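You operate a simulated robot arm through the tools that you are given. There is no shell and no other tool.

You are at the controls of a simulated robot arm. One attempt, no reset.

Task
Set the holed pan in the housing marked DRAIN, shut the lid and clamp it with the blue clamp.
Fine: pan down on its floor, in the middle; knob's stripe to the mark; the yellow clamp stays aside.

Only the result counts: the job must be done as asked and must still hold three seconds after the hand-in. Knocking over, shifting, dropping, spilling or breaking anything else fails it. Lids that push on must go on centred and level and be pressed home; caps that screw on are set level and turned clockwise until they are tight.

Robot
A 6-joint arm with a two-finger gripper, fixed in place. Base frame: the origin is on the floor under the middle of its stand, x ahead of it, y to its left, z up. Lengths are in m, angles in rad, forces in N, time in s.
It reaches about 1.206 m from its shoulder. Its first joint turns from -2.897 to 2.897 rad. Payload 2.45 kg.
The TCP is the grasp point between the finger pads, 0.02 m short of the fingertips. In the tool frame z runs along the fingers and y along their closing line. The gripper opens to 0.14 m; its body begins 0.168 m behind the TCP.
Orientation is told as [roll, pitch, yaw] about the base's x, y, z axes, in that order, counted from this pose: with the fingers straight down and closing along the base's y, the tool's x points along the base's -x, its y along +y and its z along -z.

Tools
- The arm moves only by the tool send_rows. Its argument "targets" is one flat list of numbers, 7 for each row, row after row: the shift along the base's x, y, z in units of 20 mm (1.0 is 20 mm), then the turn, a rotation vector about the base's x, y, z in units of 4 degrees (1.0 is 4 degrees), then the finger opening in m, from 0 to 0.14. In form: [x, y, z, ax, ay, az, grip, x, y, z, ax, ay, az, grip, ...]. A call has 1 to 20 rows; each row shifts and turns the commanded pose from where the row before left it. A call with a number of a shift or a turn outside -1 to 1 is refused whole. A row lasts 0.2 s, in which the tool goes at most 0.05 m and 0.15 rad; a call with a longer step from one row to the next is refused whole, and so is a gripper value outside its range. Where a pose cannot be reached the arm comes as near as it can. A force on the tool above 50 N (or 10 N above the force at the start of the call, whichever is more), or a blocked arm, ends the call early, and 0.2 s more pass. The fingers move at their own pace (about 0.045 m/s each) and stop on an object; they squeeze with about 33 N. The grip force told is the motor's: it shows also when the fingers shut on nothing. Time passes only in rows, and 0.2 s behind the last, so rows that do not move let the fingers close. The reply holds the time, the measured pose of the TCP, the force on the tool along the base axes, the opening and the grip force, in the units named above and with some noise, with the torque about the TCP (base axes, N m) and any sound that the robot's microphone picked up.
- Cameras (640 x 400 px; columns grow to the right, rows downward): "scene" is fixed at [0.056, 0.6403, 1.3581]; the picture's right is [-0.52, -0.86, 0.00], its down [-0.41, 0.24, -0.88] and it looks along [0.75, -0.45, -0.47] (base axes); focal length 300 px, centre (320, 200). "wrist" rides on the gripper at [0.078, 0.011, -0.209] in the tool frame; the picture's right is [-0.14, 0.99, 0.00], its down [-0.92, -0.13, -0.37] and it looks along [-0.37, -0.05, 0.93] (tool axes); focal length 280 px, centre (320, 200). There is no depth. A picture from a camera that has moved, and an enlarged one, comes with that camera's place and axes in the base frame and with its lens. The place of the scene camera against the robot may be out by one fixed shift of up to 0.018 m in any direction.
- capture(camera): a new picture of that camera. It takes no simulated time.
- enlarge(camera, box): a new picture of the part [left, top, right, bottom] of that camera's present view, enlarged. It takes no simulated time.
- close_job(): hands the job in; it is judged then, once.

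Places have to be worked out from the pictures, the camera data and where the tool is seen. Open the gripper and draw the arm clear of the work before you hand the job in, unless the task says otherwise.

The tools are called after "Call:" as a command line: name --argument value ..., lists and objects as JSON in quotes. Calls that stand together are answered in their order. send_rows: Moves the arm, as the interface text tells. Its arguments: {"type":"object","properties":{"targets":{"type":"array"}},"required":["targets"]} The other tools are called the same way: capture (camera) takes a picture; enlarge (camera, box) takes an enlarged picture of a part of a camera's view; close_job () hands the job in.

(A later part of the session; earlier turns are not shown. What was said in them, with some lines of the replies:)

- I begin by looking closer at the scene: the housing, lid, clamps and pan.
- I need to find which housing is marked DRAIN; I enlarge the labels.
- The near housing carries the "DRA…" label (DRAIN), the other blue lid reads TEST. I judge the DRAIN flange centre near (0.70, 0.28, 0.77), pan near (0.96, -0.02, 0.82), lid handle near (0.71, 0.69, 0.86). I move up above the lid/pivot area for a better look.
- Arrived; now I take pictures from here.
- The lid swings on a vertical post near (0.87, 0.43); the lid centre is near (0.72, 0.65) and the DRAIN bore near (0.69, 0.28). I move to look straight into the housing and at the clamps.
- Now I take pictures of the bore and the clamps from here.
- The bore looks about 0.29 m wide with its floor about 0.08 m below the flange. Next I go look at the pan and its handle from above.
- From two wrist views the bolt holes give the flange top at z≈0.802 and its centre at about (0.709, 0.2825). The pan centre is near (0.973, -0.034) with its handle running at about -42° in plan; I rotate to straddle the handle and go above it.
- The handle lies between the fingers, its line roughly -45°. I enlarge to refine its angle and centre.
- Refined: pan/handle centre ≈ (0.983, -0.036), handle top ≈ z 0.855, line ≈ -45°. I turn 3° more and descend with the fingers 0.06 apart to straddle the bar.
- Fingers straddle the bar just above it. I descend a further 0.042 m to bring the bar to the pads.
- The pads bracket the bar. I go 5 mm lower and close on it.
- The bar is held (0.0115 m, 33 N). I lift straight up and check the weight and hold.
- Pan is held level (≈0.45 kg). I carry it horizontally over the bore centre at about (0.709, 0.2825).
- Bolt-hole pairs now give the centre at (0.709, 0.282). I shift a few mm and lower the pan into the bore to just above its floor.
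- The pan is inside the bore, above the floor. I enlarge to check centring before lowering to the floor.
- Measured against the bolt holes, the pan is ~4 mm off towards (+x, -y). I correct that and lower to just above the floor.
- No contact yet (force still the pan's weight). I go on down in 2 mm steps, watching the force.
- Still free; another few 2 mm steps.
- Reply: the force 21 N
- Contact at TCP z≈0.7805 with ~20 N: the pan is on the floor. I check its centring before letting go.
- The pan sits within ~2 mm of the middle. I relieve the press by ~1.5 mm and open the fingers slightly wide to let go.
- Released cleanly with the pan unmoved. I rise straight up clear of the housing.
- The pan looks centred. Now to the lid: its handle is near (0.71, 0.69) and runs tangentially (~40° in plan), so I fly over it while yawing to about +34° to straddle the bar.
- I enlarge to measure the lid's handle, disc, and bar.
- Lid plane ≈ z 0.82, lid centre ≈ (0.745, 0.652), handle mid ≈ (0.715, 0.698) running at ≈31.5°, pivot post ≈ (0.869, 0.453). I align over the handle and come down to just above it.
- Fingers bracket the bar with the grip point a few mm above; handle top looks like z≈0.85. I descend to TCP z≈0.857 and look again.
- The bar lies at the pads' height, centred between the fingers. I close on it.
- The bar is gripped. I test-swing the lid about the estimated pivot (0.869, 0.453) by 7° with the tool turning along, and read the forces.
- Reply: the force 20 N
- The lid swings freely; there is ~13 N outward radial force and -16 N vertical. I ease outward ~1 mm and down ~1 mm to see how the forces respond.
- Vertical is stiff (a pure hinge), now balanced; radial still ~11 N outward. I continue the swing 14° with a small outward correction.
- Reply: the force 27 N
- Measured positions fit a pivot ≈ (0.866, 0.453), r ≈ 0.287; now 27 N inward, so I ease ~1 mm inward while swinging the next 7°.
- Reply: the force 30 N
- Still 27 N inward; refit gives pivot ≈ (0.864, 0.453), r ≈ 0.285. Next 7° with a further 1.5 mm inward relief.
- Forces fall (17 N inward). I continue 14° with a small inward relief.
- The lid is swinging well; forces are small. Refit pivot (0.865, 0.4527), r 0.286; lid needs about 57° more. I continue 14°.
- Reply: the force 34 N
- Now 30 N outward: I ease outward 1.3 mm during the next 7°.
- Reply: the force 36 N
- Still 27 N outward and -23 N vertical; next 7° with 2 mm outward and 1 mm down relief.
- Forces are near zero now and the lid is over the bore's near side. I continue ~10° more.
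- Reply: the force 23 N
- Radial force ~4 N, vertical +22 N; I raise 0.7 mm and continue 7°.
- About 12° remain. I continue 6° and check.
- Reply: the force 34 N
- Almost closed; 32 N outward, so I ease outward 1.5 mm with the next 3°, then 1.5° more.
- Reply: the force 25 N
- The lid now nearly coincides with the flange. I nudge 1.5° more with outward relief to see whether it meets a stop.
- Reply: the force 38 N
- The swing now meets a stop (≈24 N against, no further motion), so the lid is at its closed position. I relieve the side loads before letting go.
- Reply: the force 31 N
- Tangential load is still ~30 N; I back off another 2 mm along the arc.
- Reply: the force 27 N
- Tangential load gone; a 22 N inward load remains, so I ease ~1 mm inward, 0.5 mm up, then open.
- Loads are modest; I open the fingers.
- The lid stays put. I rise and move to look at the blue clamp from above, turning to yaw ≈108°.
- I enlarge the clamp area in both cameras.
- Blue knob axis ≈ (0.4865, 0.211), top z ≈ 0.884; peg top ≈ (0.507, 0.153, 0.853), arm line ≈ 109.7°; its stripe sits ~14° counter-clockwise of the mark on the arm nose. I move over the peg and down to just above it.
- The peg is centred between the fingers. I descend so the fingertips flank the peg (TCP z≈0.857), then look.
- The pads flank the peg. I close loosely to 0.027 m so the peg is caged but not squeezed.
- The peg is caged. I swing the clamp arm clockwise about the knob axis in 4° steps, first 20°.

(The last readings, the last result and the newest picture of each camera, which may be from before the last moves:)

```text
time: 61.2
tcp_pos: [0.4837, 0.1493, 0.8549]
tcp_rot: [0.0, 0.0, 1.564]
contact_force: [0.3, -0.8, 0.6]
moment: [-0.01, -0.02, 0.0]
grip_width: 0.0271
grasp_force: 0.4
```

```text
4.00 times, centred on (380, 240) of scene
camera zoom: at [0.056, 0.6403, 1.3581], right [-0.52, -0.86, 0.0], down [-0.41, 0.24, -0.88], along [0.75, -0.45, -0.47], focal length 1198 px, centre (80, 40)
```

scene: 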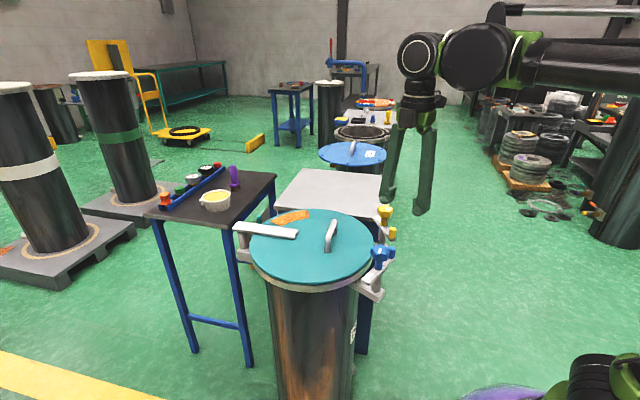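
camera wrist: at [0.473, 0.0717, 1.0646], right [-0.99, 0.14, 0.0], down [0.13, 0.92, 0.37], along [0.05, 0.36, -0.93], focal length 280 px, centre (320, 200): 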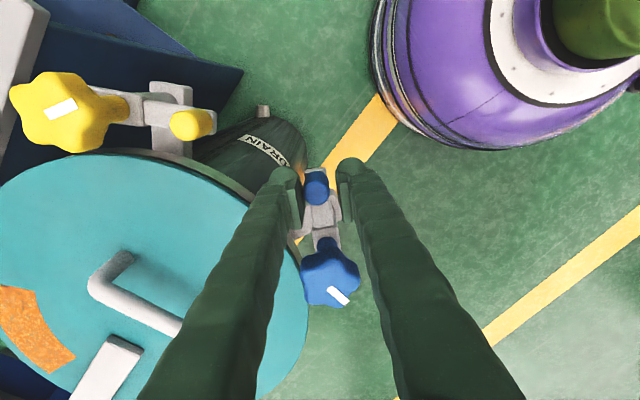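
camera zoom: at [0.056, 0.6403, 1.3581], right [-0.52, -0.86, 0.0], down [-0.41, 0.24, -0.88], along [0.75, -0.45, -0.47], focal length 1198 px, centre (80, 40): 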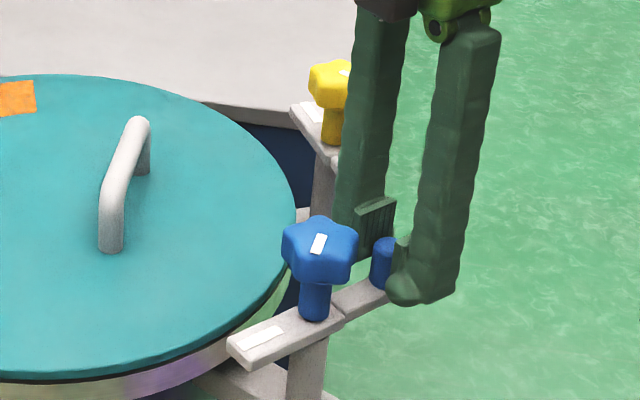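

The arm swings freely while the knob keeps its own orientation. I continue the swing another 40°.

Call:
send_rows --targets '[-0.216, 0.014, 0, 0, 0, -1, 0.027, -0.215, 0.028, 0, 0, 0, -1, 0.027, -0.212, 0.043, 0, 0, 0, -1, 0.027, -0.209, 0.058, 0, 0, 0, -1, 0.027, -0.204, 0.072, 0, 0, 0, -1, 0.027, -0.199, 0.086, 0, 0, 0, -1, 0.027, -0.192, 0.1, 0, 0, 0, -1, 0.027, -0.185, 0.113, 0, 0, 0, -1, 0.027, -0.177, 0.126, 0, 0, 0, -1, 0.027, -0.167, 0.138, 0, 0, 0, -1, 0.027]'

Call:
capture --camera "wrist"

Call:
enlarge --camera "scene" --box '[340, 190, 420, 290]'

```text
time: 63.4
tcp_pos: [0.4438, 0.1654, 0.856]
tcp_rot: [0.0, 0.002, 0.866]
contact_force: [-0.1, 0.1, 0.2]
moment: [0.02, 0.01, 0.01]
grip_width: 0.0273
grasp_force: 0.1
```

```text
taken
camera wrist: at [0.3865, 0.1131, 1.0655], right [-0.67, 0.75, 0.0], down [0.69, 0.62, 0.37], along [0.27, 0.25, -0.93], focal length 280 px, centre (320, 200)
```

wrist: 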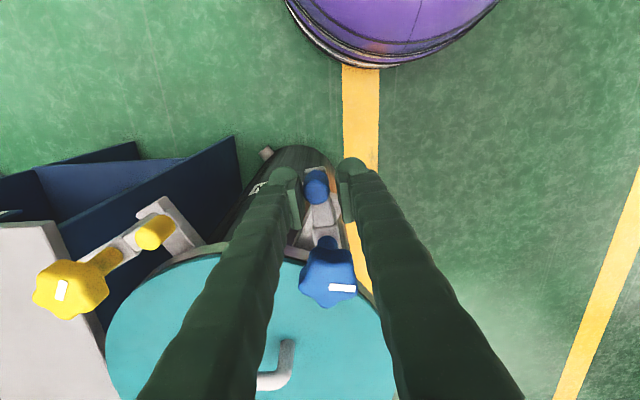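

```text
4.00 times, centred on (380, 240) of scene
camera zoom: at [0.056, 0.6403, 1.3581], right [-0.52, -0.86, 0.0], down [-0.41, 0.24, -0.88], along [0.75, -0.45, -0.47], focal length 1198 px, centre (80, 40)
```

zoom: 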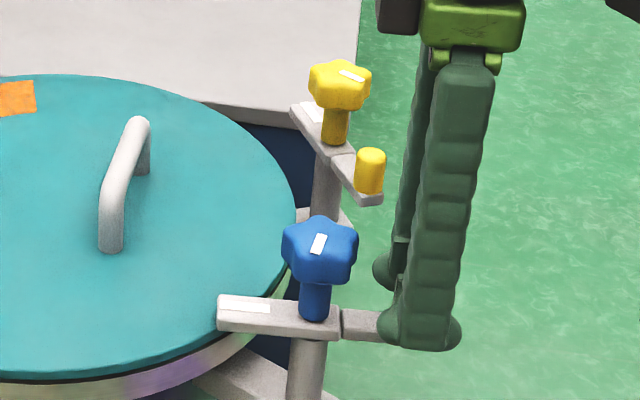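

The nose now overlaps the lid's rim. I continue 28° more until it points to the lid's centre, watching for a stop.

Call:
send_rows --targets '[-0.157, 0.149, 0, 0, 0, -1, 0.027, -0.146, 0.16, 0, 0, 0, -1, 0.027, -0.135, 0.17, 0, 0, 0, -1, 0.027, -0.123, 0.178, 0, 0, 0, -1, 0.027, -0.11, 0.187, 0, 0, 0, -1, 0.027, -0.097, 0.194, 0, 0, 0, -1, 0.027, -0.083, 0.2, 0, 0, 0, -1, 0.027]'

Call:
capture --camera "wrist"

Call:
enlarge --camera "scene" --box '[340, 190, 420, 290]'

```text
time: 65.0
tcp_pos: [0.4286, 0.1894, 0.8557]
tcp_rot: [0.0, 0.0, 0.376]
contact_force: [0.3, 0.2, 0.5]
moment: [0.0, 0.0, -0.04]
grip_width: 0.0274
grasp_force: 0.6
```

```text
taken
camera wrist: at [0.3516, 0.1714, 1.0655], right [-0.24, 0.97, 0.0], down [0.9, 0.22, 0.37], along [0.36, 0.09, -0.93], focal length 280 px, centre (320, 200)
```

wrist: 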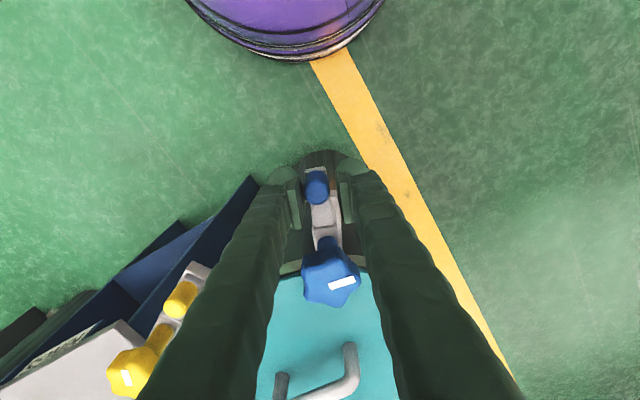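

```text
4.00 times, centred on (380, 240) of scene
camera zoom: at [0.056, 0.6403, 1.3581], right [-0.52, -0.86, 0.0], down [-0.41, 0.24, -0.88], along [0.75, -0.45, -0.47], focal length 1198 px, centre (80, 40)
```

zoom: 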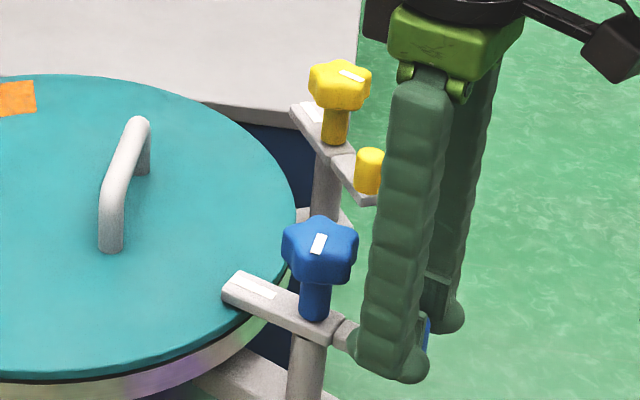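

Nearly radial and no stop yet. I go another ~5° gently.

Call:
send_rows --targets '[-0.069, 0.205, 0, 0, 0, -1, 0.027, -0.015, 0.052, 0, 0, 0, -0.25, 0.027]'

Call:
capture --camera "wrist"

Call:
enlarge --camera "wrist" --box '[250, 140, 400, 400]'

Call:
enlarge --camera "scene" --box '[320, 200, 420, 300]'

```text
time: 65.6
tcp_pos: [0.4265, 0.1952, 0.856]
tcp_rot: [-0.001, -0.001, 0.291]
contact_force: [0.0, -1.5, -0.5]
moment: [0.02, -0.03, 0.01]
grip_width: 0.0275
grasp_force: 0.1
```

```text
taken
camera wrist: at [0.3479, 0.1831, 1.0655], right [-0.15, 0.99, 0.0], down [0.92, 0.14, 0.37], along [0.36, 0.06, -0.93], focal length 280 px, centre (320, 200)
```

wrist: 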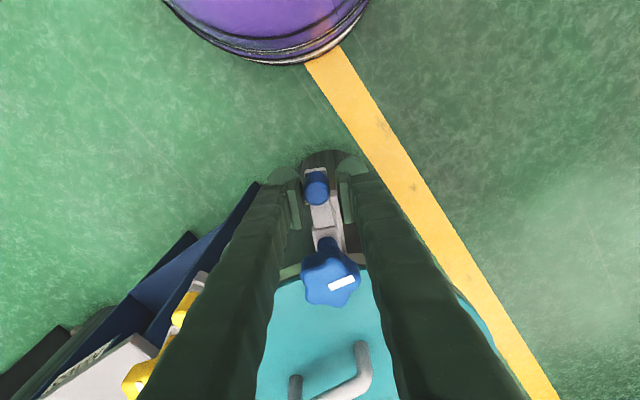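

```text
1.54 times, centred on (325, 270) of wrist
camera zoom: at [0.3479, 0.1831, 1.0655], right [-0.15, 0.99, 0.0], down [0.92, 0.14, 0.37], along [0.36, 0.06, -0.93], focal length 431 px, centre (312, 92)
```

zoom: 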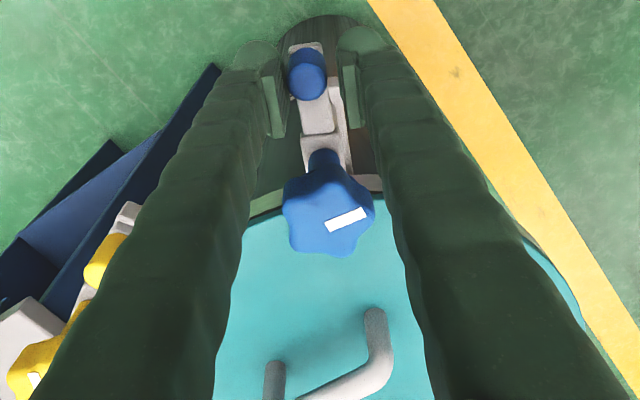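

```text
4.00 times, centred on (370, 250) of scene
camera zoom: at [0.056, 0.6403, 1.3581], right [-0.52, -0.86, 0.0], down [-0.41, 0.24, -0.88], along [0.75, -0.45, -0.47], focal length 1198 px, centre (120, 0)
```

zoom: 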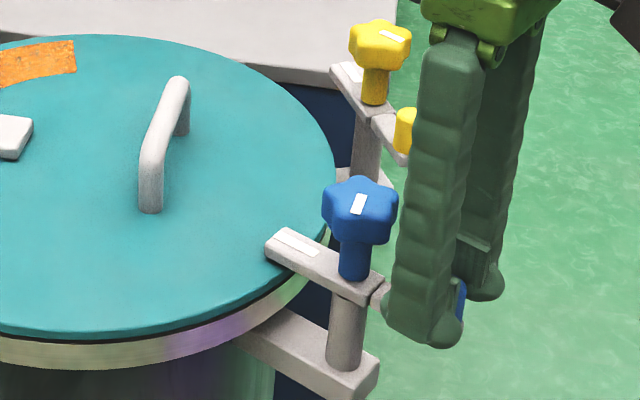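

The arm is now parallel to its bracket, i.e. radial over the lid rim. I open, rise, and inspect the angle from above.

Call:
send_rows --targets '[0, 0, 0, 0, 0, 0, 0.04, 0, 0, 0, 0, 0, 0, 0.05, 0, 0, 0.5, 0, 0, 0, 0.05, 0, 0, 0.9, 0, 0, 0, 0.05, 0, 0, 0.9, 0, 0, 0, 0.05, 0, 0, 0.9, 0, 0, 0, 0.05, 0, 0, 0.9, 0, 0, 0, 0.05, 0, 0, 0.9, 0, 0, 0, 0.05, 0, 0, 0.9, 0, 0, 0, 0.05, 0, 0, 0.9, 0, 0, 0, 0.05]'

Call:
capture --camera "wrist"

Call:
enlarge --camera "wrist" --box '[260, 140, 390, 270]'

Call:
enlarge --camera "scene" --box '[320, 200, 420, 300]'

```text
time: 67.8
tcp_pos: [0.4272, 0.1942, 0.9914]
tcp_rot: [0.0, 0.001, 0.291]
contact_force: [0.2, -0.5, 0.2]
moment: [0.0, -0.01, 0.0]
grip_width: 0.05
grasp_force: 0.0
```

```text
taken
camera wrist: at [0.3485, 0.1832, 1.201], right [-0.15, 0.99, 0.0], down [0.92, 0.14, 0.37], along [0.36, 0.06, -0.93], focal length 280 px, centre (320, 200)
```

wrist: 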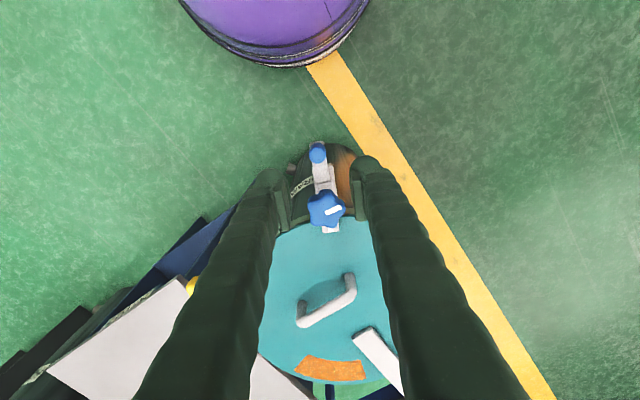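

```text
3.08 times, centred on (325, 205) of wrist
camera zoom: at [0.3485, 0.1832, 1.201], right [-0.15, 0.99, 0.0], down [0.92, 0.14, 0.37], along [0.36, 0.06, -0.93], focal length 863 px, centre (305, 185)
```

zoom: 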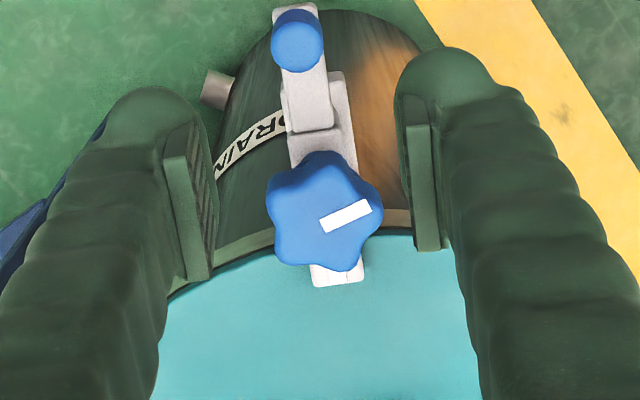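

```text
4.00 times, centred on (370, 250) of scene
camera zoom: at [0.056, 0.6403, 1.3581], right [-0.52, -0.86, 0.0], down [-0.41, 0.24, -0.88], along [0.75, -0.45, -0.47], focal length 1198 px, centre (120, 0)
```

zoom: 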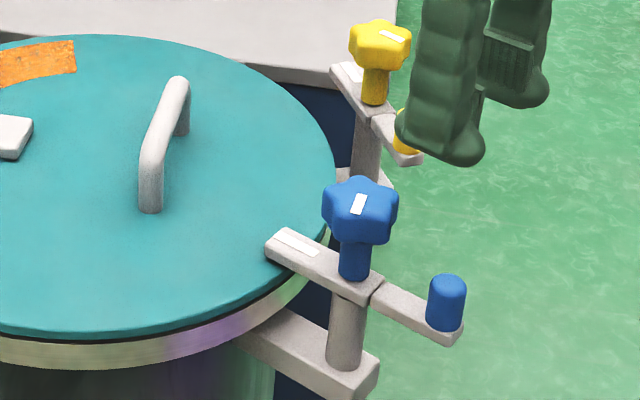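

The arm points at ≈17° (radial is ≈18°), nose over the lid rim. The knob stripe points at ≈123° in plan, so it needs ≈106° clockwise to meet the mark on the nose. I move over the knob at yaw 69° (grip across a lobe).

Call:
send_rows --targets '[0.21, 0.06, 0, 0, 0, 0.934, 0.07, 0.21, 0.06, 0, 0, 0, 0.934, 0.07, 0.21, 0.06, 0, 0, 0, 0.934, 0.07, 0.21, 0.06, 0, 0, 0, 0.934, 0.07, 0.21, 0.06, 0, 0, 0, 0.934, 0.07, 0.21, 0.06, 0, 0, 0, 0.934, 0.07, 0.21, 0.06, 0, 0, 0, 0.934, 0.07, 0.21, 0.06, 0, 0, 0, 0.934, 0.07, 0.21, 0.06, 0, 0, 0, 0.934, 0.07, 0.21, 0.06, 0, 0, 0, 0.934, 0.07, 0.21, 0.06, -0.4, 0, 0, 0.934, 0.07, 0.21, 0.06, -0.5, 0, 0, 0.934, 0.07, 0.21, 0.06, -0.5, 0, 0, 0.934, 0.07, 0.21, 0.06, -0.5, 0, 0, 0.934, 0.07]'

Call:
capture --camera "wrist"

Call:
enlarge --camera "wrist" --box '[260, 110, 380, 240]'

Call:
enlarge --camera "scene" --box '[320, 180, 420, 290]'

```text
time: 70.8
tcp_pos: [0.4865, 0.2121, 0.9548]
tcp_rot: [-0.001, 0.001, 1.205]
contact_force: [-0.1, 0.7, 0.3]
moment: [0.04, 0.03, 0.0]
grip_width: 0.0702
grasp_force: 0.1
```

```text
taken
camera wrist: at [0.4479, 0.1435, 1.1642], right [-0.88, 0.48, 0.0], down [0.45, 0.81, 0.37], along [0.18, 0.32, -0.93], focal length 280 px, centre (320, 200)
```

wrist: 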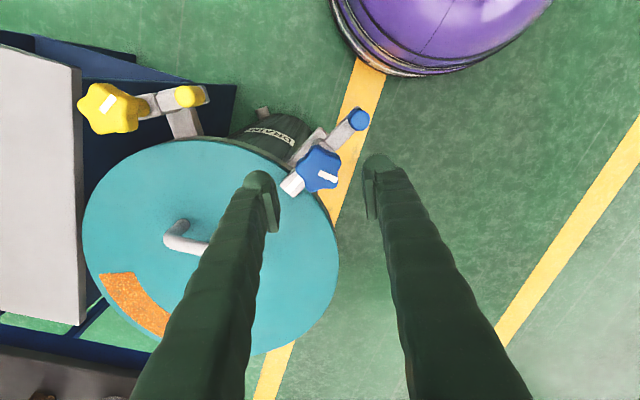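

```text
3.08 times, centred on (320, 175) of wrist
camera zoom: at [0.4479, 0.1435, 1.1642], right [-0.88, 0.48, 0.0], down [0.45, 0.81, 0.37], along [0.18, 0.32, -0.93], focal length 863 px, centre (320, 277)
```

zoom: 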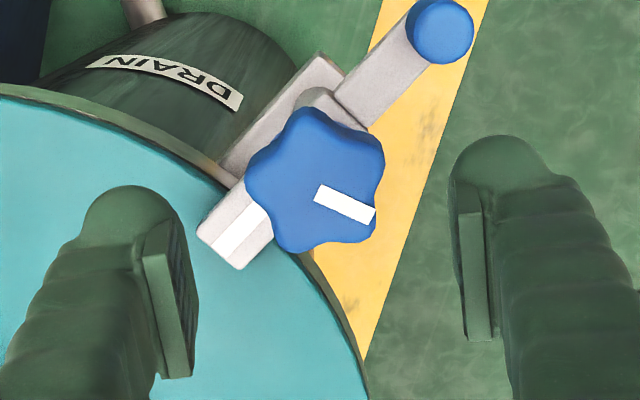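

```text
3.64 times, centred on (370, 235) of scene
camera zoom: at [0.056, 0.6403, 1.3581], right [-0.52, -0.86, 0.0], down [-0.41, 0.24, -0.88], along [0.75, -0.45, -0.47], focal length 1089 px, centre (138, 73)
```

zoom: 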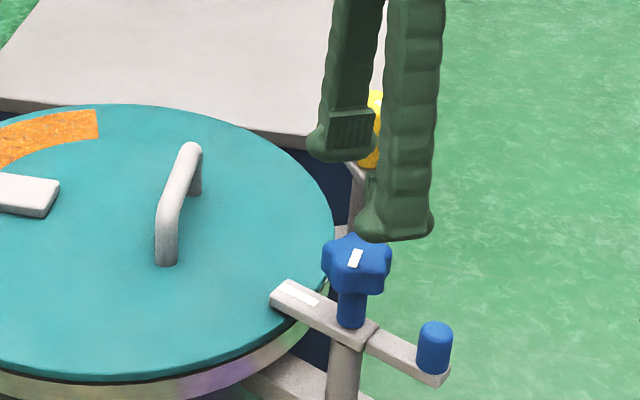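

The stripe is at ≈125°, the arm/mark at 18°, so ≈107° clockwise is needed. I rotate 14° so the pads meet a lobe and the opposite valley, then descend around the knob head (TCP z≈0.878).

Call:
send_rows --targets '[0, 0, -0.3, 0, 0, -0.9, 0.07, 0, 0, -0.5, 0, 0, -0.9, 0.07, 0, 0, -0.7, 0, 0, -0.9, 0.07, 0, 0, -0.7, 0, 0, -0.8, 0.07, 0, 0, -0.7, 0, 0, 0, 0.07, 0, 0, -0.6, 0, 0, 0, 0.07, 0, 0, -0.3, 0, 0, 0, 0.07]'

Call:
capture --camera "wrist"

Call:
enlarge --camera "wrist" --box '[260, 130, 380, 260]'

Call:
enlarge --camera "scene" --box '[320, 180, 420, 290]'

```text
time: 72.4
tcp_pos: [0.486, 0.2103, 0.8791]
tcp_rot: [0.0, -0.001, 0.959]
contact_force: [-1.5, -0.1, 0.0]
moment: [-0.03, -0.02, 0.0]
grip_width: 0.0701
grasp_force: 0.0
```

```text
taken
camera wrist: at [0.4317, 0.1539, 1.0878], right [-0.73, 0.68, 0.0], down [0.63, 0.68, 0.37], along [0.25, 0.27, -0.93], focal length 280 px, centre (320, 200)
```

wrist: 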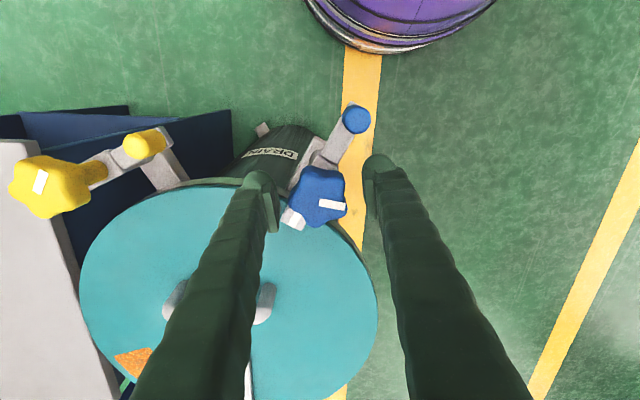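

```text
3.08 times, centred on (320, 195) of wrist
camera zoom: at [0.4317, 0.1539, 1.0878], right [-0.73, 0.68, 0.0], down [0.63, 0.68, 0.37], along [0.25, 0.27, -0.93], focal length 863 px, centre (320, 215)
```

zoom: 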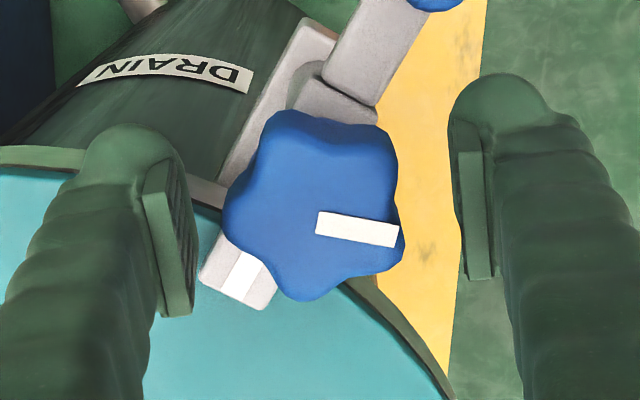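

```text
3.64 times, centred on (370, 235) of scene
camera zoom: at [0.056, 0.6403, 1.3581], right [-0.52, -0.86, 0.0], down [-0.41, 0.24, -0.88], along [0.75, -0.45, -0.47], focal length 1089 px, centre (138, 73)
```

zoom: 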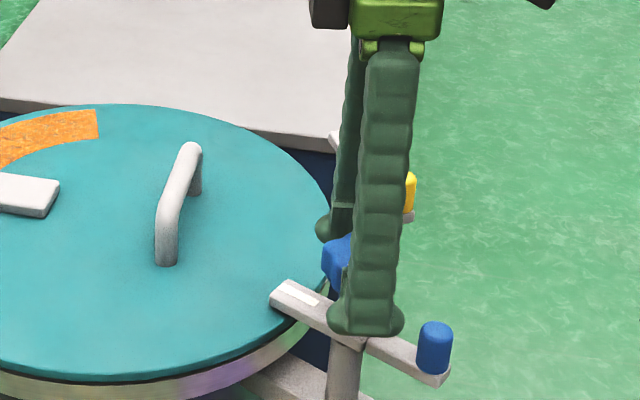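

The knob head sits between the pads and the TCP is within 1 mm of its axis. I close on it.

Call:
send_rows --targets '[0.02, 0.03, -0.05, 0, 0, 0, 0.06, 0, 0, 0, 0, 0, 0, 0.05, 0, 0, 0, 0, 0, 0, 0.04, 0, 0, 0, 0, 0, 0, 0.03, 0, 0, 0, 0, 0, 0, 0.03, 0, 0, 0, 0, 0, 0, 0.03]'

Call:
enlarge --camera "wrist" --box '[260, 130, 380, 260]'

Call:
enlarge --camera "scene" --box '[320, 180, 420, 290]'

```text
time: 73.8
tcp_pos: [0.4874, 0.2106, 0.8781]
tcp_rot: [0.0, 0.001, 0.96]
contact_force: [12.2, -4.9, -0.3]
moment: [-0.03, -0.1, -0.01]
grip_width: 0.0431
grasp_force: 44.6
```

```text
3.08 times, centred on (320, 195) of wrist
camera zoom: at [0.4329, 0.1544, 1.0868], right [-0.73, 0.68, 0.0], down [0.63, 0.68, 0.37], along [0.25, 0.27, -0.93], focal length 863 px, centre (320, 215)
```

zoom: 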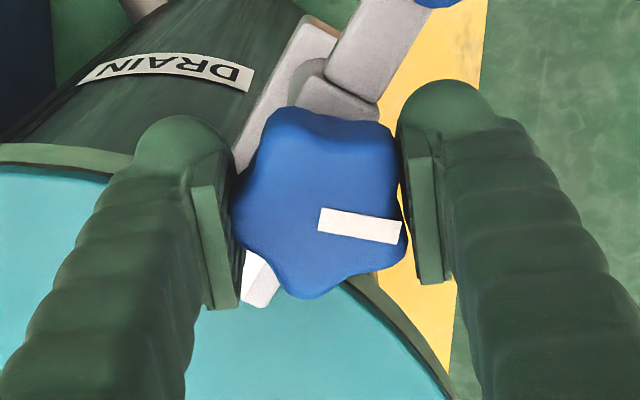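

```text
3.64 times, centred on (370, 235) of scene
camera zoom: at [0.056, 0.6403, 1.3581], right [-0.52, -0.86, 0.0], down [-0.41, 0.24, -0.88], along [0.75, -0.45, -0.47], focal length 1089 px, centre (138, 73)
```

zoom: 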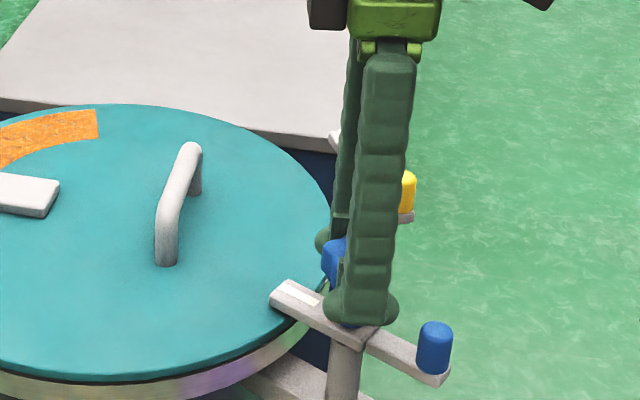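

The knob is held (0.043 m). I turn it clockwise 20° as a test and read torque and picture.

Call:
send_rows --targets '[0.02, -0.015, 0, 0, 0, -1, 0.03, 0, 0, 0, 0, 0, -1, 0.03, 0, 0, 0, 0, 0, -1, 0.03, 0, 0, 0, 0, 0, -1, 0.03, 0, 0, 0, 0, 0, -1, 0.03]'

Call:
enlarge --camera "wrist" --box '[240, 110, 400, 270]'

Call:
enlarge --camera "scene" --box '[320, 180, 420, 290]'

```text
time: 75.0
tcp_pos: [0.486, 0.2116, 0.8767]
tcp_rot: [-0.001, -0.001, 0.61]
contact_force: [19.8, -10.7, 18.9]
moment: [-0.07, -0.48, -0.01]
grip_width: 0.0428
grasp_force: 44.5
```

```text
2.50 times, centred on (320, 190) of wrist
camera zoom: at [0.4163, 0.1762, 1.0867], right [-0.45, 0.89, 0.0], down [0.83, 0.42, 0.37], along [0.33, 0.17, -0.93], focal length 701 px, centre (320, 225)
```

zoom: 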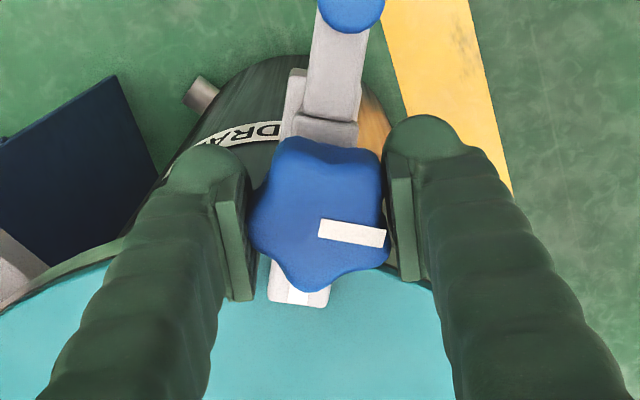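

```text
3.64 times, centred on (370, 235) of scene
camera zoom: at [0.056, 0.6403, 1.3581], right [-0.52, -0.86, 0.0], down [-0.41, 0.24, -0.88], along [0.75, -0.45, -0.47], focal length 1089 px, centre (138, 73)
```

zoom: 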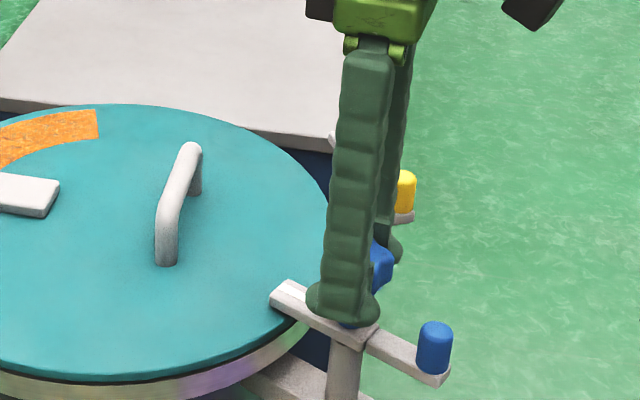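

The knob turns with the fingers and the arm stays put. I correct the lateral load slightly and turn on 24°.

Call:
send_rows --targets '[0.03, -0.025, 0.03, 0, 0, -1, 0.03, 0.01, -0.01, 0, 0, 0, -1, 0.03, 0, 0, 0, 0, 0, -1, 0.03, 0, 0, 0, 0, 0, -1, 0.03, 0, 0, 0, 0, 0, -1, 0.03, 0, 0, 0, 0, 0, -1, 0.03]'

Call:
enlarge --camera "wrist" --box '[240, 110, 400, 270]'

```text
time: 76.4
tcp_pos: [0.487, 0.2104, 0.8759]
tcp_rot: [0.001, -0.001, 0.191]
contact_force: [7.6, -9.2, 12.5]
moment: [-0.12, 0.1, 0.02]
grip_width: 0.0427
grasp_force: 45.3
```

```text
2.50 times, centred on (320, 190) of wrist
camera zoom: at [0.4079, 0.2076, 1.0867], right [-0.05, 1.0, 0.0], down [0.93, 0.05, 0.37], along [0.37, 0.02, -0.93], focal length 701 px, centre (320, 225)
```

zoom: 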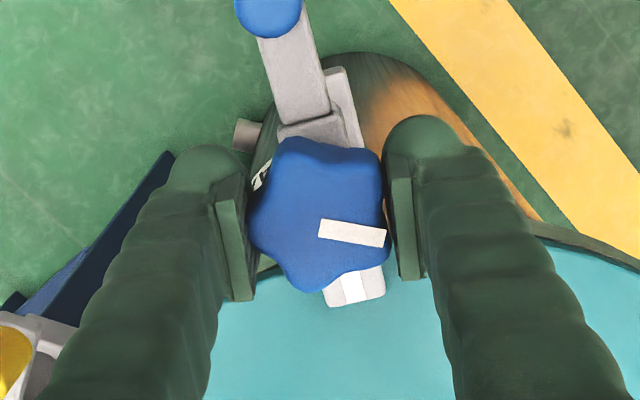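

Stripe is now at ≈82°, mark at ≈18°: 64° to go. I continue 32° clockwise.

Call:
send_rows --targets '[0.015, -0.015, 0.02, 0, 0, -1, 0.03, 0, 0, 0, 0, 0, -1, 0.03, 0, 0, 0, 0, 0, -1, 0.03, 0, 0, 0, 0, 0, -1, 0.03, 0, 0, 0, 0, 0, -1, 0.03, 0, 0, 0, 0, 0, -1, 0.03, 0, 0, 0, 0, 0, -1, 0.03, 0, 0, 0, 0, 0, -1, 0.03]'

Call:
enlarge --camera "wrist" --box '[240, 110, 400, 270]'

Call:
enlarge --camera "scene" --box '[320, 180, 420, 290]'

```text
time: 78.2
tcp_pos: [0.4866, 0.2105, 0.8776]
tcp_rot: [-0.001, 0.0, -0.367]
contact_force: [-15.3, 1.9, -29.2]
moment: [0.11, 0.34, 0.0]
grip_width: 0.0425
grasp_force: 45.1
```

```text
2.50 times, centred on (320, 190) of wrist
camera zoom: at [0.4178, 0.2498, 1.0873], right [0.48, 0.88, 0.0], down [0.81, -0.45, 0.37], along [0.32, -0.18, -0.93], focal length 701 px, centre (320, 225)
```

zoom: 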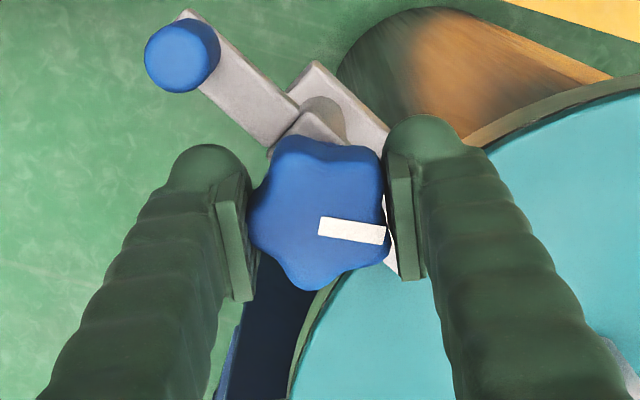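

```text
3.64 times, centred on (370, 235) of scene
camera zoom: at [0.056, 0.6403, 1.3581], right [-0.52, -0.86, 0.0], down [-0.41, 0.24, -0.88], along [0.75, -0.45, -0.47], focal length 1089 px, centre (138, 73)
```

zoom: 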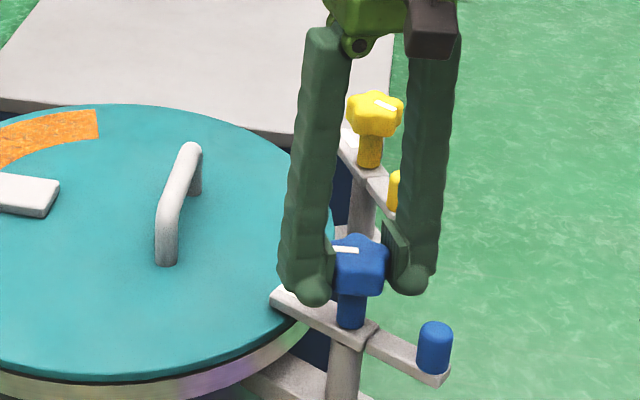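

Stripe at ≈50°, torque still nil; vertical -29 N so I ease down 1 mm and continue 20°.

Call:
send_rows --targets '[-0.03, 0, -0.05, 0, 0, -1, 0.03, 0, 0, 0, 0, 0, -1, 0.03, 0, 0, 0, 0, 0, -1, 0.03, 0, 0, 0, 0, 0, -1, 0.03, 0, 0, 0, 0, 0, -1, 0.03]'

Call:
enlarge --camera "wrist" --box '[240, 110, 400, 270]'

Call:
enlarge --camera "scene" --box '[320, 180, 420, 290]'

```text
time: 79.4
tcp_pos: [0.4871, 0.2113, 0.8776]
tcp_rot: [0.003, -0.001, -0.714]
contact_force: [-2.0, 4.8, 28.0]
moment: [0.07, 0.24, 0.0]
grip_width: 0.0427
grasp_force: 44.9
```

```text
2.50 times, centred on (320, 190) of wrist
camera zoom: at [0.4346, 0.2708, 1.0872], right [0.75, 0.66, 0.0], down [0.61, -0.7, 0.37], along [0.24, -0.28, -0.93], focal length 701 px, centre (320, 225)
```

zoom: 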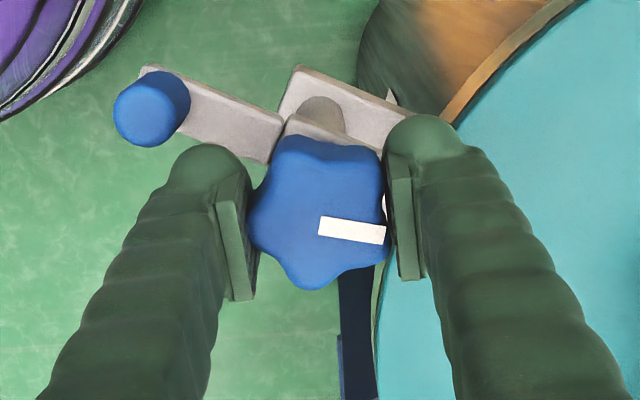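

```text
3.64 times, centred on (370, 235) of scene
camera zoom: at [0.056, 0.6403, 1.3581], right [-0.52, -0.86, 0.0], down [-0.41, 0.24, -0.88], along [0.75, -0.45, -0.47], focal length 1089 px, centre (138, 73)
```

zoom: 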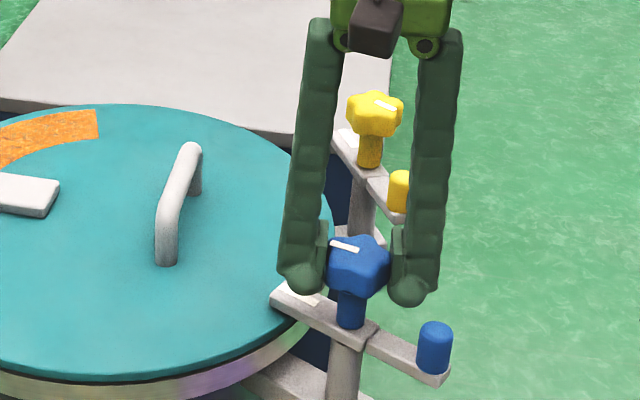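

Stripe at ≈30°, mark at 18°: 12° to go. I turn 8° and re-measure.

Call:
send_rows --targets '[0, 0, 0.03, 0, 0, -1, 0.03, 0, 0, 0, 0, 0, -1, 0.03]'

Call:
capture --camera "wrist"

Call:
enlarge --camera "scene" --box '[340, 210, 400, 270]'

```text
time: 80.0
tcp_pos: [0.4869, 0.21, 0.8777]
tcp_rot: [0.002, -0.001, -0.855]
contact_force: [1.7, 1.4, 27.4]
moment: [-0.1, -0.09, -0.02]
grip_width: 0.0425
grasp_force: 45.1
```

```text
taken
camera wrist: at [0.4434, 0.2775, 1.0872], right [0.84, 0.55, 0.0], down [0.51, -0.78, 0.37], along [0.2, -0.31, -0.93], focal length 280 px, centre (320, 200)
```

wrist: 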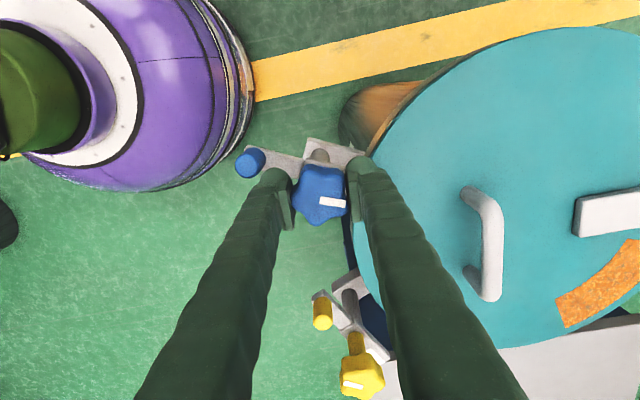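

```text
6.67 times, centred on (370, 240) of scene
camera zoom: at [0.056, 0.6403, 1.3581], right [-0.52, -0.86, 0.0], down [-0.41, 0.24, -0.88], along [0.75, -0.45, -0.47], focal length 1997 px, centre (-13, -67)
```

zoom: 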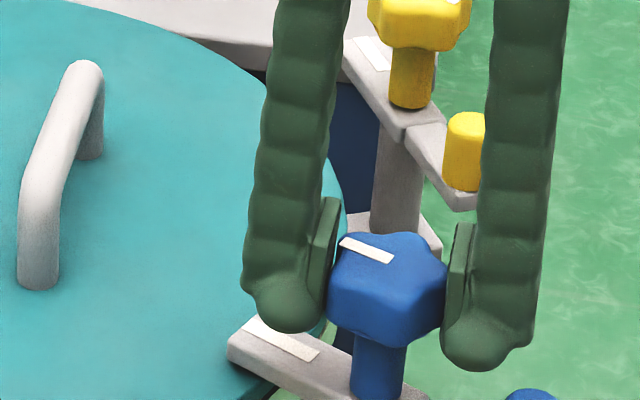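

By scene and wrist the stripe is at ≈22°, the arm's mark at ≈15–18°. I turn 5° more, then release and compare both from above.

Call:
send_rows --targets '[0, 0, 0.03, 0, 0, -0.65, 0.03, 0, 0, 0, 0, 0, -0.65, 0.03, 0, 0, 0, 0, 0, 0, 0.03]'

Call:
enlarge --camera "scene" --box '[340, 210, 400, 270]'

```text
time: 80.8
tcp_pos: [0.486, 0.2097, 0.8779]
tcp_rot: [0.0, 0.001, -0.947]
contact_force: [-0.8, 3.8, -4.7]
moment: [-0.04, -0.14, 0.0]
grip_width: 0.0427
grasp_force: 44.7
```

```text
6.67 times, centred on (370, 240) of scene
camera zoom: at [0.056, 0.6403, 1.3581], right [-0.52, -0.86, 0.0], down [-0.41, 0.24, -0.88], along [0.75, -0.45, -0.47], focal length 1997 px, centre (-13, -67)
```

zoom: 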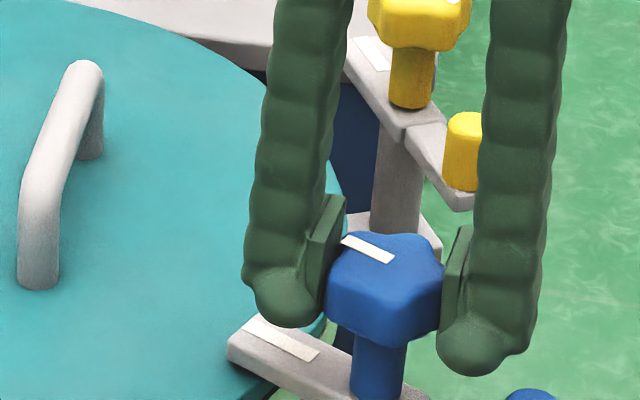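

Release the knob and rise to compare stripe and mark in one picture.

Call:
send_rows --targets '[0, 0, 0, 0, 0, 0, 0.05, 0, 0, 0, 0, 0, 0, 0.06, 0, 0, 0, 0, 0, 0, 0.07, 0, 0, 0.3, 0, 0, 0, 0.07, 0, 0, 0.8, 0, 0, 0, 0.07, 0, 0, 0.9, 0, 0, 0, 0.07, 0, 0, 0.9, 0, 0, 0, 0.07, 0, 0, 0.9, 0, 0, 0, 0.07, 0, 0, 0.9, 0, 0, 0, 0.07]'

Call:
capture --camera "wrist"

Call:
enlarge --camera "wrist" --box '[220, 100, 400, 240]'

Call:
enlarge --camera "scene" --box '[340, 210, 400, 270]'

```text
time: 82.8
tcp_pos: [0.4869, 0.2107, 0.9707]
tcp_rot: [0.001, 0.0, -0.946]
contact_force: [0.7, -0.5, -0.8]
moment: [0.0, 0.02, 0.0]
grip_width: 0.07
grasp_force: 0.1
```

```text
taken
camera wrist: at [0.45, 0.2817, 1.1815], right [0.88, 0.47, 0.0], down [0.44, -0.82, 0.37], along [0.17, -0.33, -0.93], focal length 280 px, centre (320, 200)
```

wrist: 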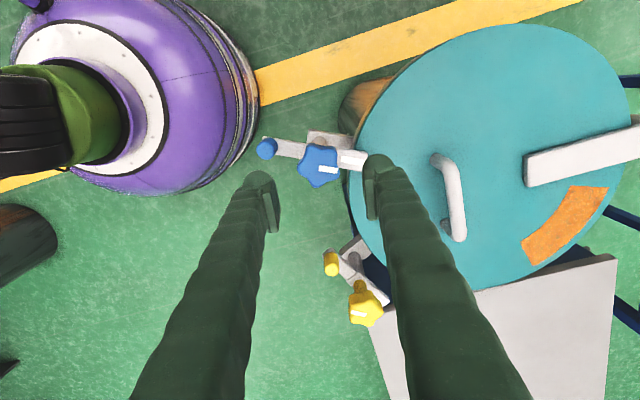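

```text
2.86 times, centred on (310, 170) of wrist
camera zoom: at [0.45, 0.2817, 1.1815], right [0.88, 0.47, 0.0], down [0.44, -0.82, 0.37], along [0.17, -0.33, -0.93], focal length 801 px, centre (349, 286)
```

zoom: 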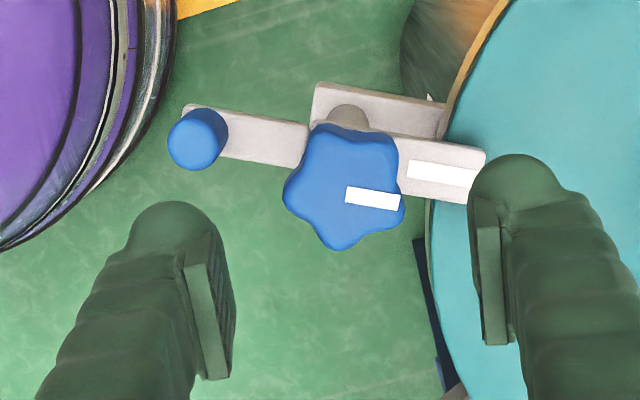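

```text
6.67 times, centred on (370, 240) of scene
camera zoom: at [0.056, 0.6403, 1.3581], right [-0.52, -0.86, 0.0], down [-0.41, 0.24, -0.88], along [0.75, -0.45, -0.47], focal length 1997 px, centre (-13, -67)
```

zoom: 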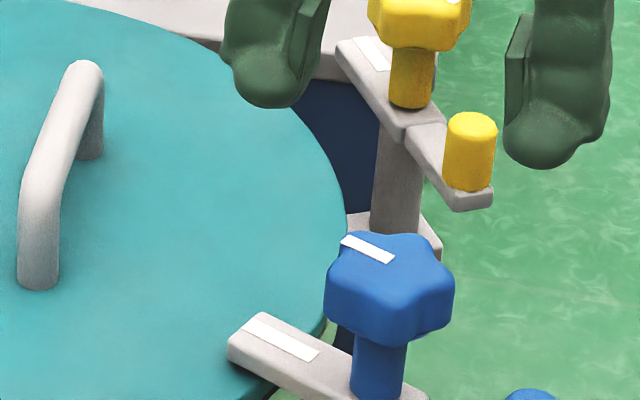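

Stripe and mark look parallel in the overhead view. I enlarge more for a precise angle comparison.

Call:
enlarge --camera "wrist" --box '[305, 140, 375, 190]'

Call:
enlarge --camera "scene" --box '[350, 230, 395, 270]'

```text
8.00 times, centred on (340, 165) of wrist
camera zoom: at [0.45, 0.2817, 1.1815], right [0.88, 0.47, 0.0], down [0.44, -0.82, 0.37], along [0.17, -0.33, -0.93], focal length 2243 px, centre (160, 480)
```

zoom: 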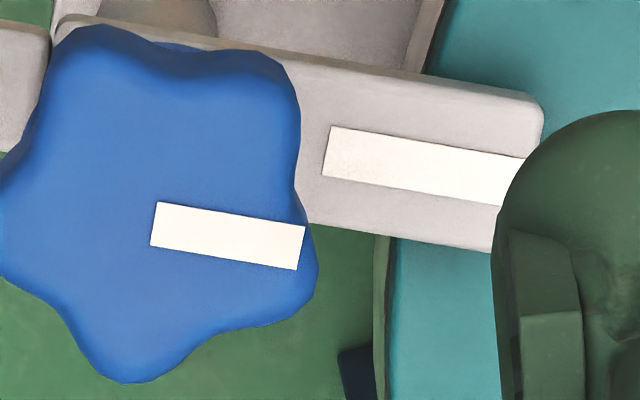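

```text
10.00 times, centred on (372, 250) of scene
camera zoom: at [0.056, 0.6403, 1.3581], right [-0.52, -0.86, 0.0], down [-0.41, 0.24, -0.88], along [0.75, -0.45, -0.47], focal length 2996 px, centre (-205, -300)
```

zoom: 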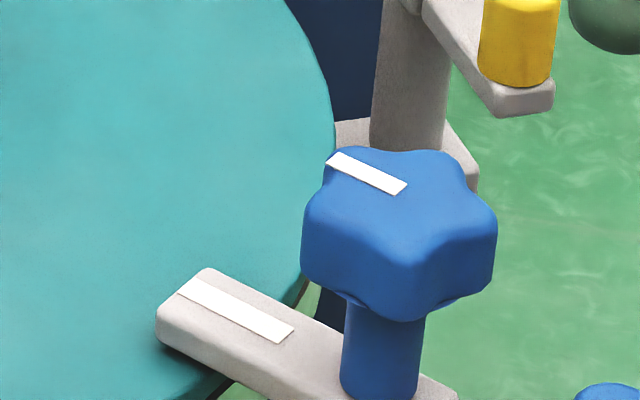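

Stripe ≈17.9° and mark ≈18.1° in plan: aligned to within half a degree, stripe pointing to the mark. I now check the lid's seating and the yellow clamp in the scene view.

Call:
enlarge --camera "scene" --box '[230, 195, 310, 305]'

Call:
enlarge --camera "scene" --box '[290, 195, 400, 305]'

Call:
enlarge --camera "wrist" --box '[320, 10, 640, 300]'

```text
3.64 times, centred on (270, 250) of scene
camera zoom: at [0.056, 0.6403, 1.3581], right [-0.52, -0.86, 0.0], down [-0.41, 0.24, -0.88], along [0.75, -0.45, -0.47], focal length 1089 px, centre (502, 18)
```

zoom: 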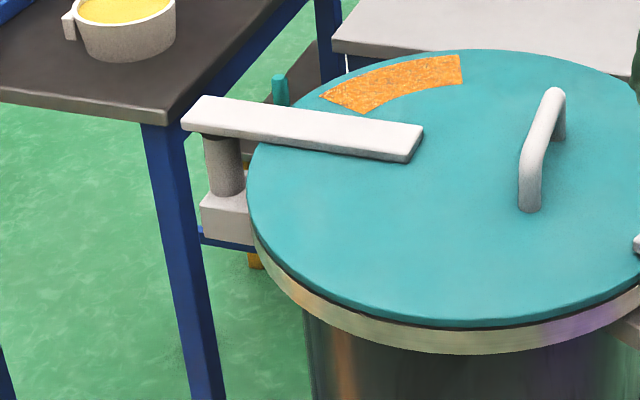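

```text
3.64 times, centred on (345, 250) of scene
camera zoom: at [0.056, 0.6403, 1.3581], right [-0.52, -0.86, 0.0], down [-0.41, 0.24, -0.88], along [0.75, -0.45, -0.47], focal length 1089 px, centre (229, 18)
```

zoom: 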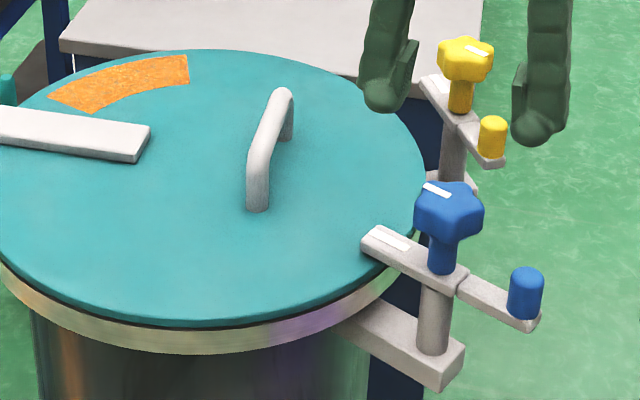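

```text
1.38 times, centred on (480, 155) of wrist
camera zoom: at [0.45, 0.2817, 1.1815], right [0.88, 0.47, 0.0], down [0.44, -0.82, 0.37], along [0.17, -0.33, -0.93], focal length 387 px, centre (99, 262)
```

zoom: 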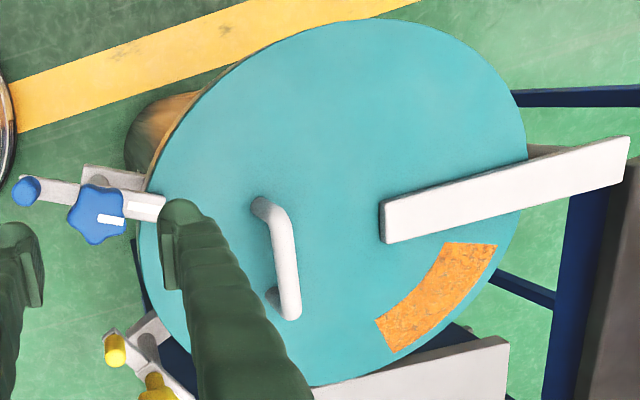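

Lid covers the flange evenly, clamp nose lies radial over its rim, yellow clamp unchanged. I withdraw the arm upward, opening the gripper fully once clear.

Call:
send_rows --targets '[0, 0, 0.6, 0, 0, 0, 0.07, 0, 0, 0.9, 0, 0, 0, 0.07, 0, 0, 0.9, 0, 0, 0, 0.07, 0, 0, 0.9, 0, 0, 0, 0.07, 0, 0, 0.9, 0, 0, 0, 0.07, 0, 0, 0.9, 0, 0, 0, 0.07, 0, 0, 0.9, 0, 0, 0, 0.08, -0.2, -0.3, 0.9, 0, 0, 0.5, 0.1, -0.2, -0.3, 0.9, 0, 0, 0.5, 0.12, -0.2, -0.3, 0.9, 0, 0, 0.5, 0.14, -0.2, -0.3, 0.9, 0, 0, 0.5, 0.14, -0.2, -0.3, 0.5, 0, 0, 0.5, 0.14, 0, 0, 0, 0, 0, 0, 0.14]'

Call:
capture --camera "wrist"

Call:
capture --camera "scene"

```text
time: 85.6
tcp_pos: [0.4662, 0.1801, 1.1744]
tcp_rot: [0.0, 0.0, -0.769]
contact_force: [-0.6, 0.3, 0.5]
moment: [0.02, 0.0, -0.01]
grip_width: 0.1401
grasp_force: 0.0
```

```text
taken
camera wrist: at [0.4183, 0.2442, 1.3836], right [0.79, 0.62, 0.0], down [0.57, -0.73, 0.37], along [0.23, -0.29, -0.93], focal length 280 px, centre (320, 200)
```

wrist: 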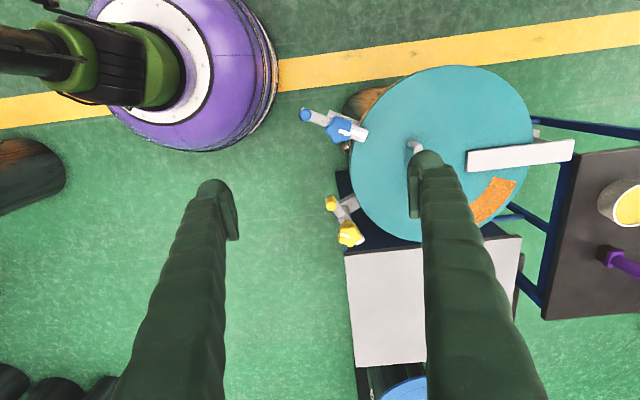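

```text
taken
```

scene: 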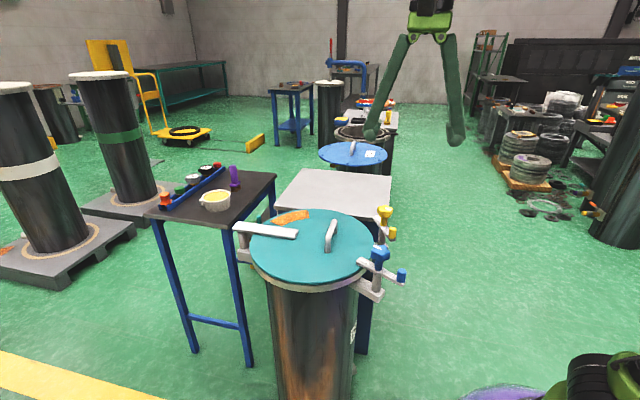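

Final check of the clamp from this clear pose before handing in.

Call:
enlarge --camera "wrist" --box '[290, 90, 390, 160]'

Call:
enlarge --camera "scene" --box '[230, 190, 420, 310]'

```text
5.71 times, centred on (340, 125) of wrist
camera zoom: at [0.4183, 0.2442, 1.3836], right [0.79, 0.62, 0.0], down [0.57, -0.73, 0.37], along [0.23, -0.29, -0.93], focal length 1602 px, centre (206, 629)
```

zoom: 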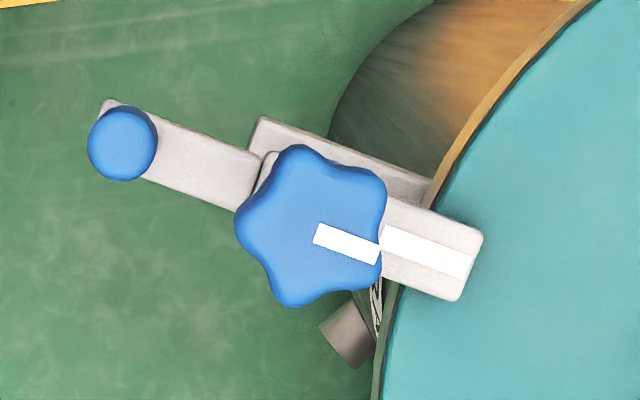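

```text
3.33 times, centred on (325, 250) of scene
camera zoom: at [0.056, 0.6403, 1.3581], right [-0.52, -0.86, 0.0], down [-0.41, 0.24, -0.88], along [0.75, -0.45, -0.47], focal length 998 px, centre (303, 33)
```

zoom: 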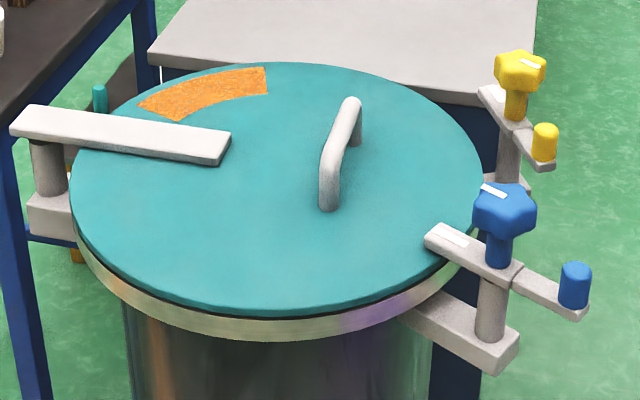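

The knob's stripe runs straight into the mark on the clamp arm. The arm lies over the lid's rim, the lid is shut on the DRAIN housing, and the yellow clamp is still aside. The gripper is open and clear, so I hand the job in.

Call:
close_job

```text
The job is handed in.
```

I set the holed pan in the DRAIN housing, shut the lid over it and clamped it with the blue clamp, then handed the job in. The hand-in reply gave no verdict, so what follows is from my own readings and pictures.

- **Pan:** it went down until it pressed on the housing floor. It sat within about 2 mm of the middle when I let go, and I couldn't see it again once the lid was shut.
- **Lid:** I swung it until it met its stop. It covers the flange evenly in the last pictures.
- **Blue clamp:** its arm lies straight across the lid's rim. I turned the knob clockwise about 107°, and its stripe lines up with the white mark on the arm to within half a degree. I felt no tightening torque as it turned, so I judged it by the stripe alone. I took the white strip on the arm as "the mark", since no other mark was visible.
- **Yellow clamp:** I didn't touch it, and it is still swung aside.

I saw nothing else shifted or knocked over, and the gripper is open and clear above the work.
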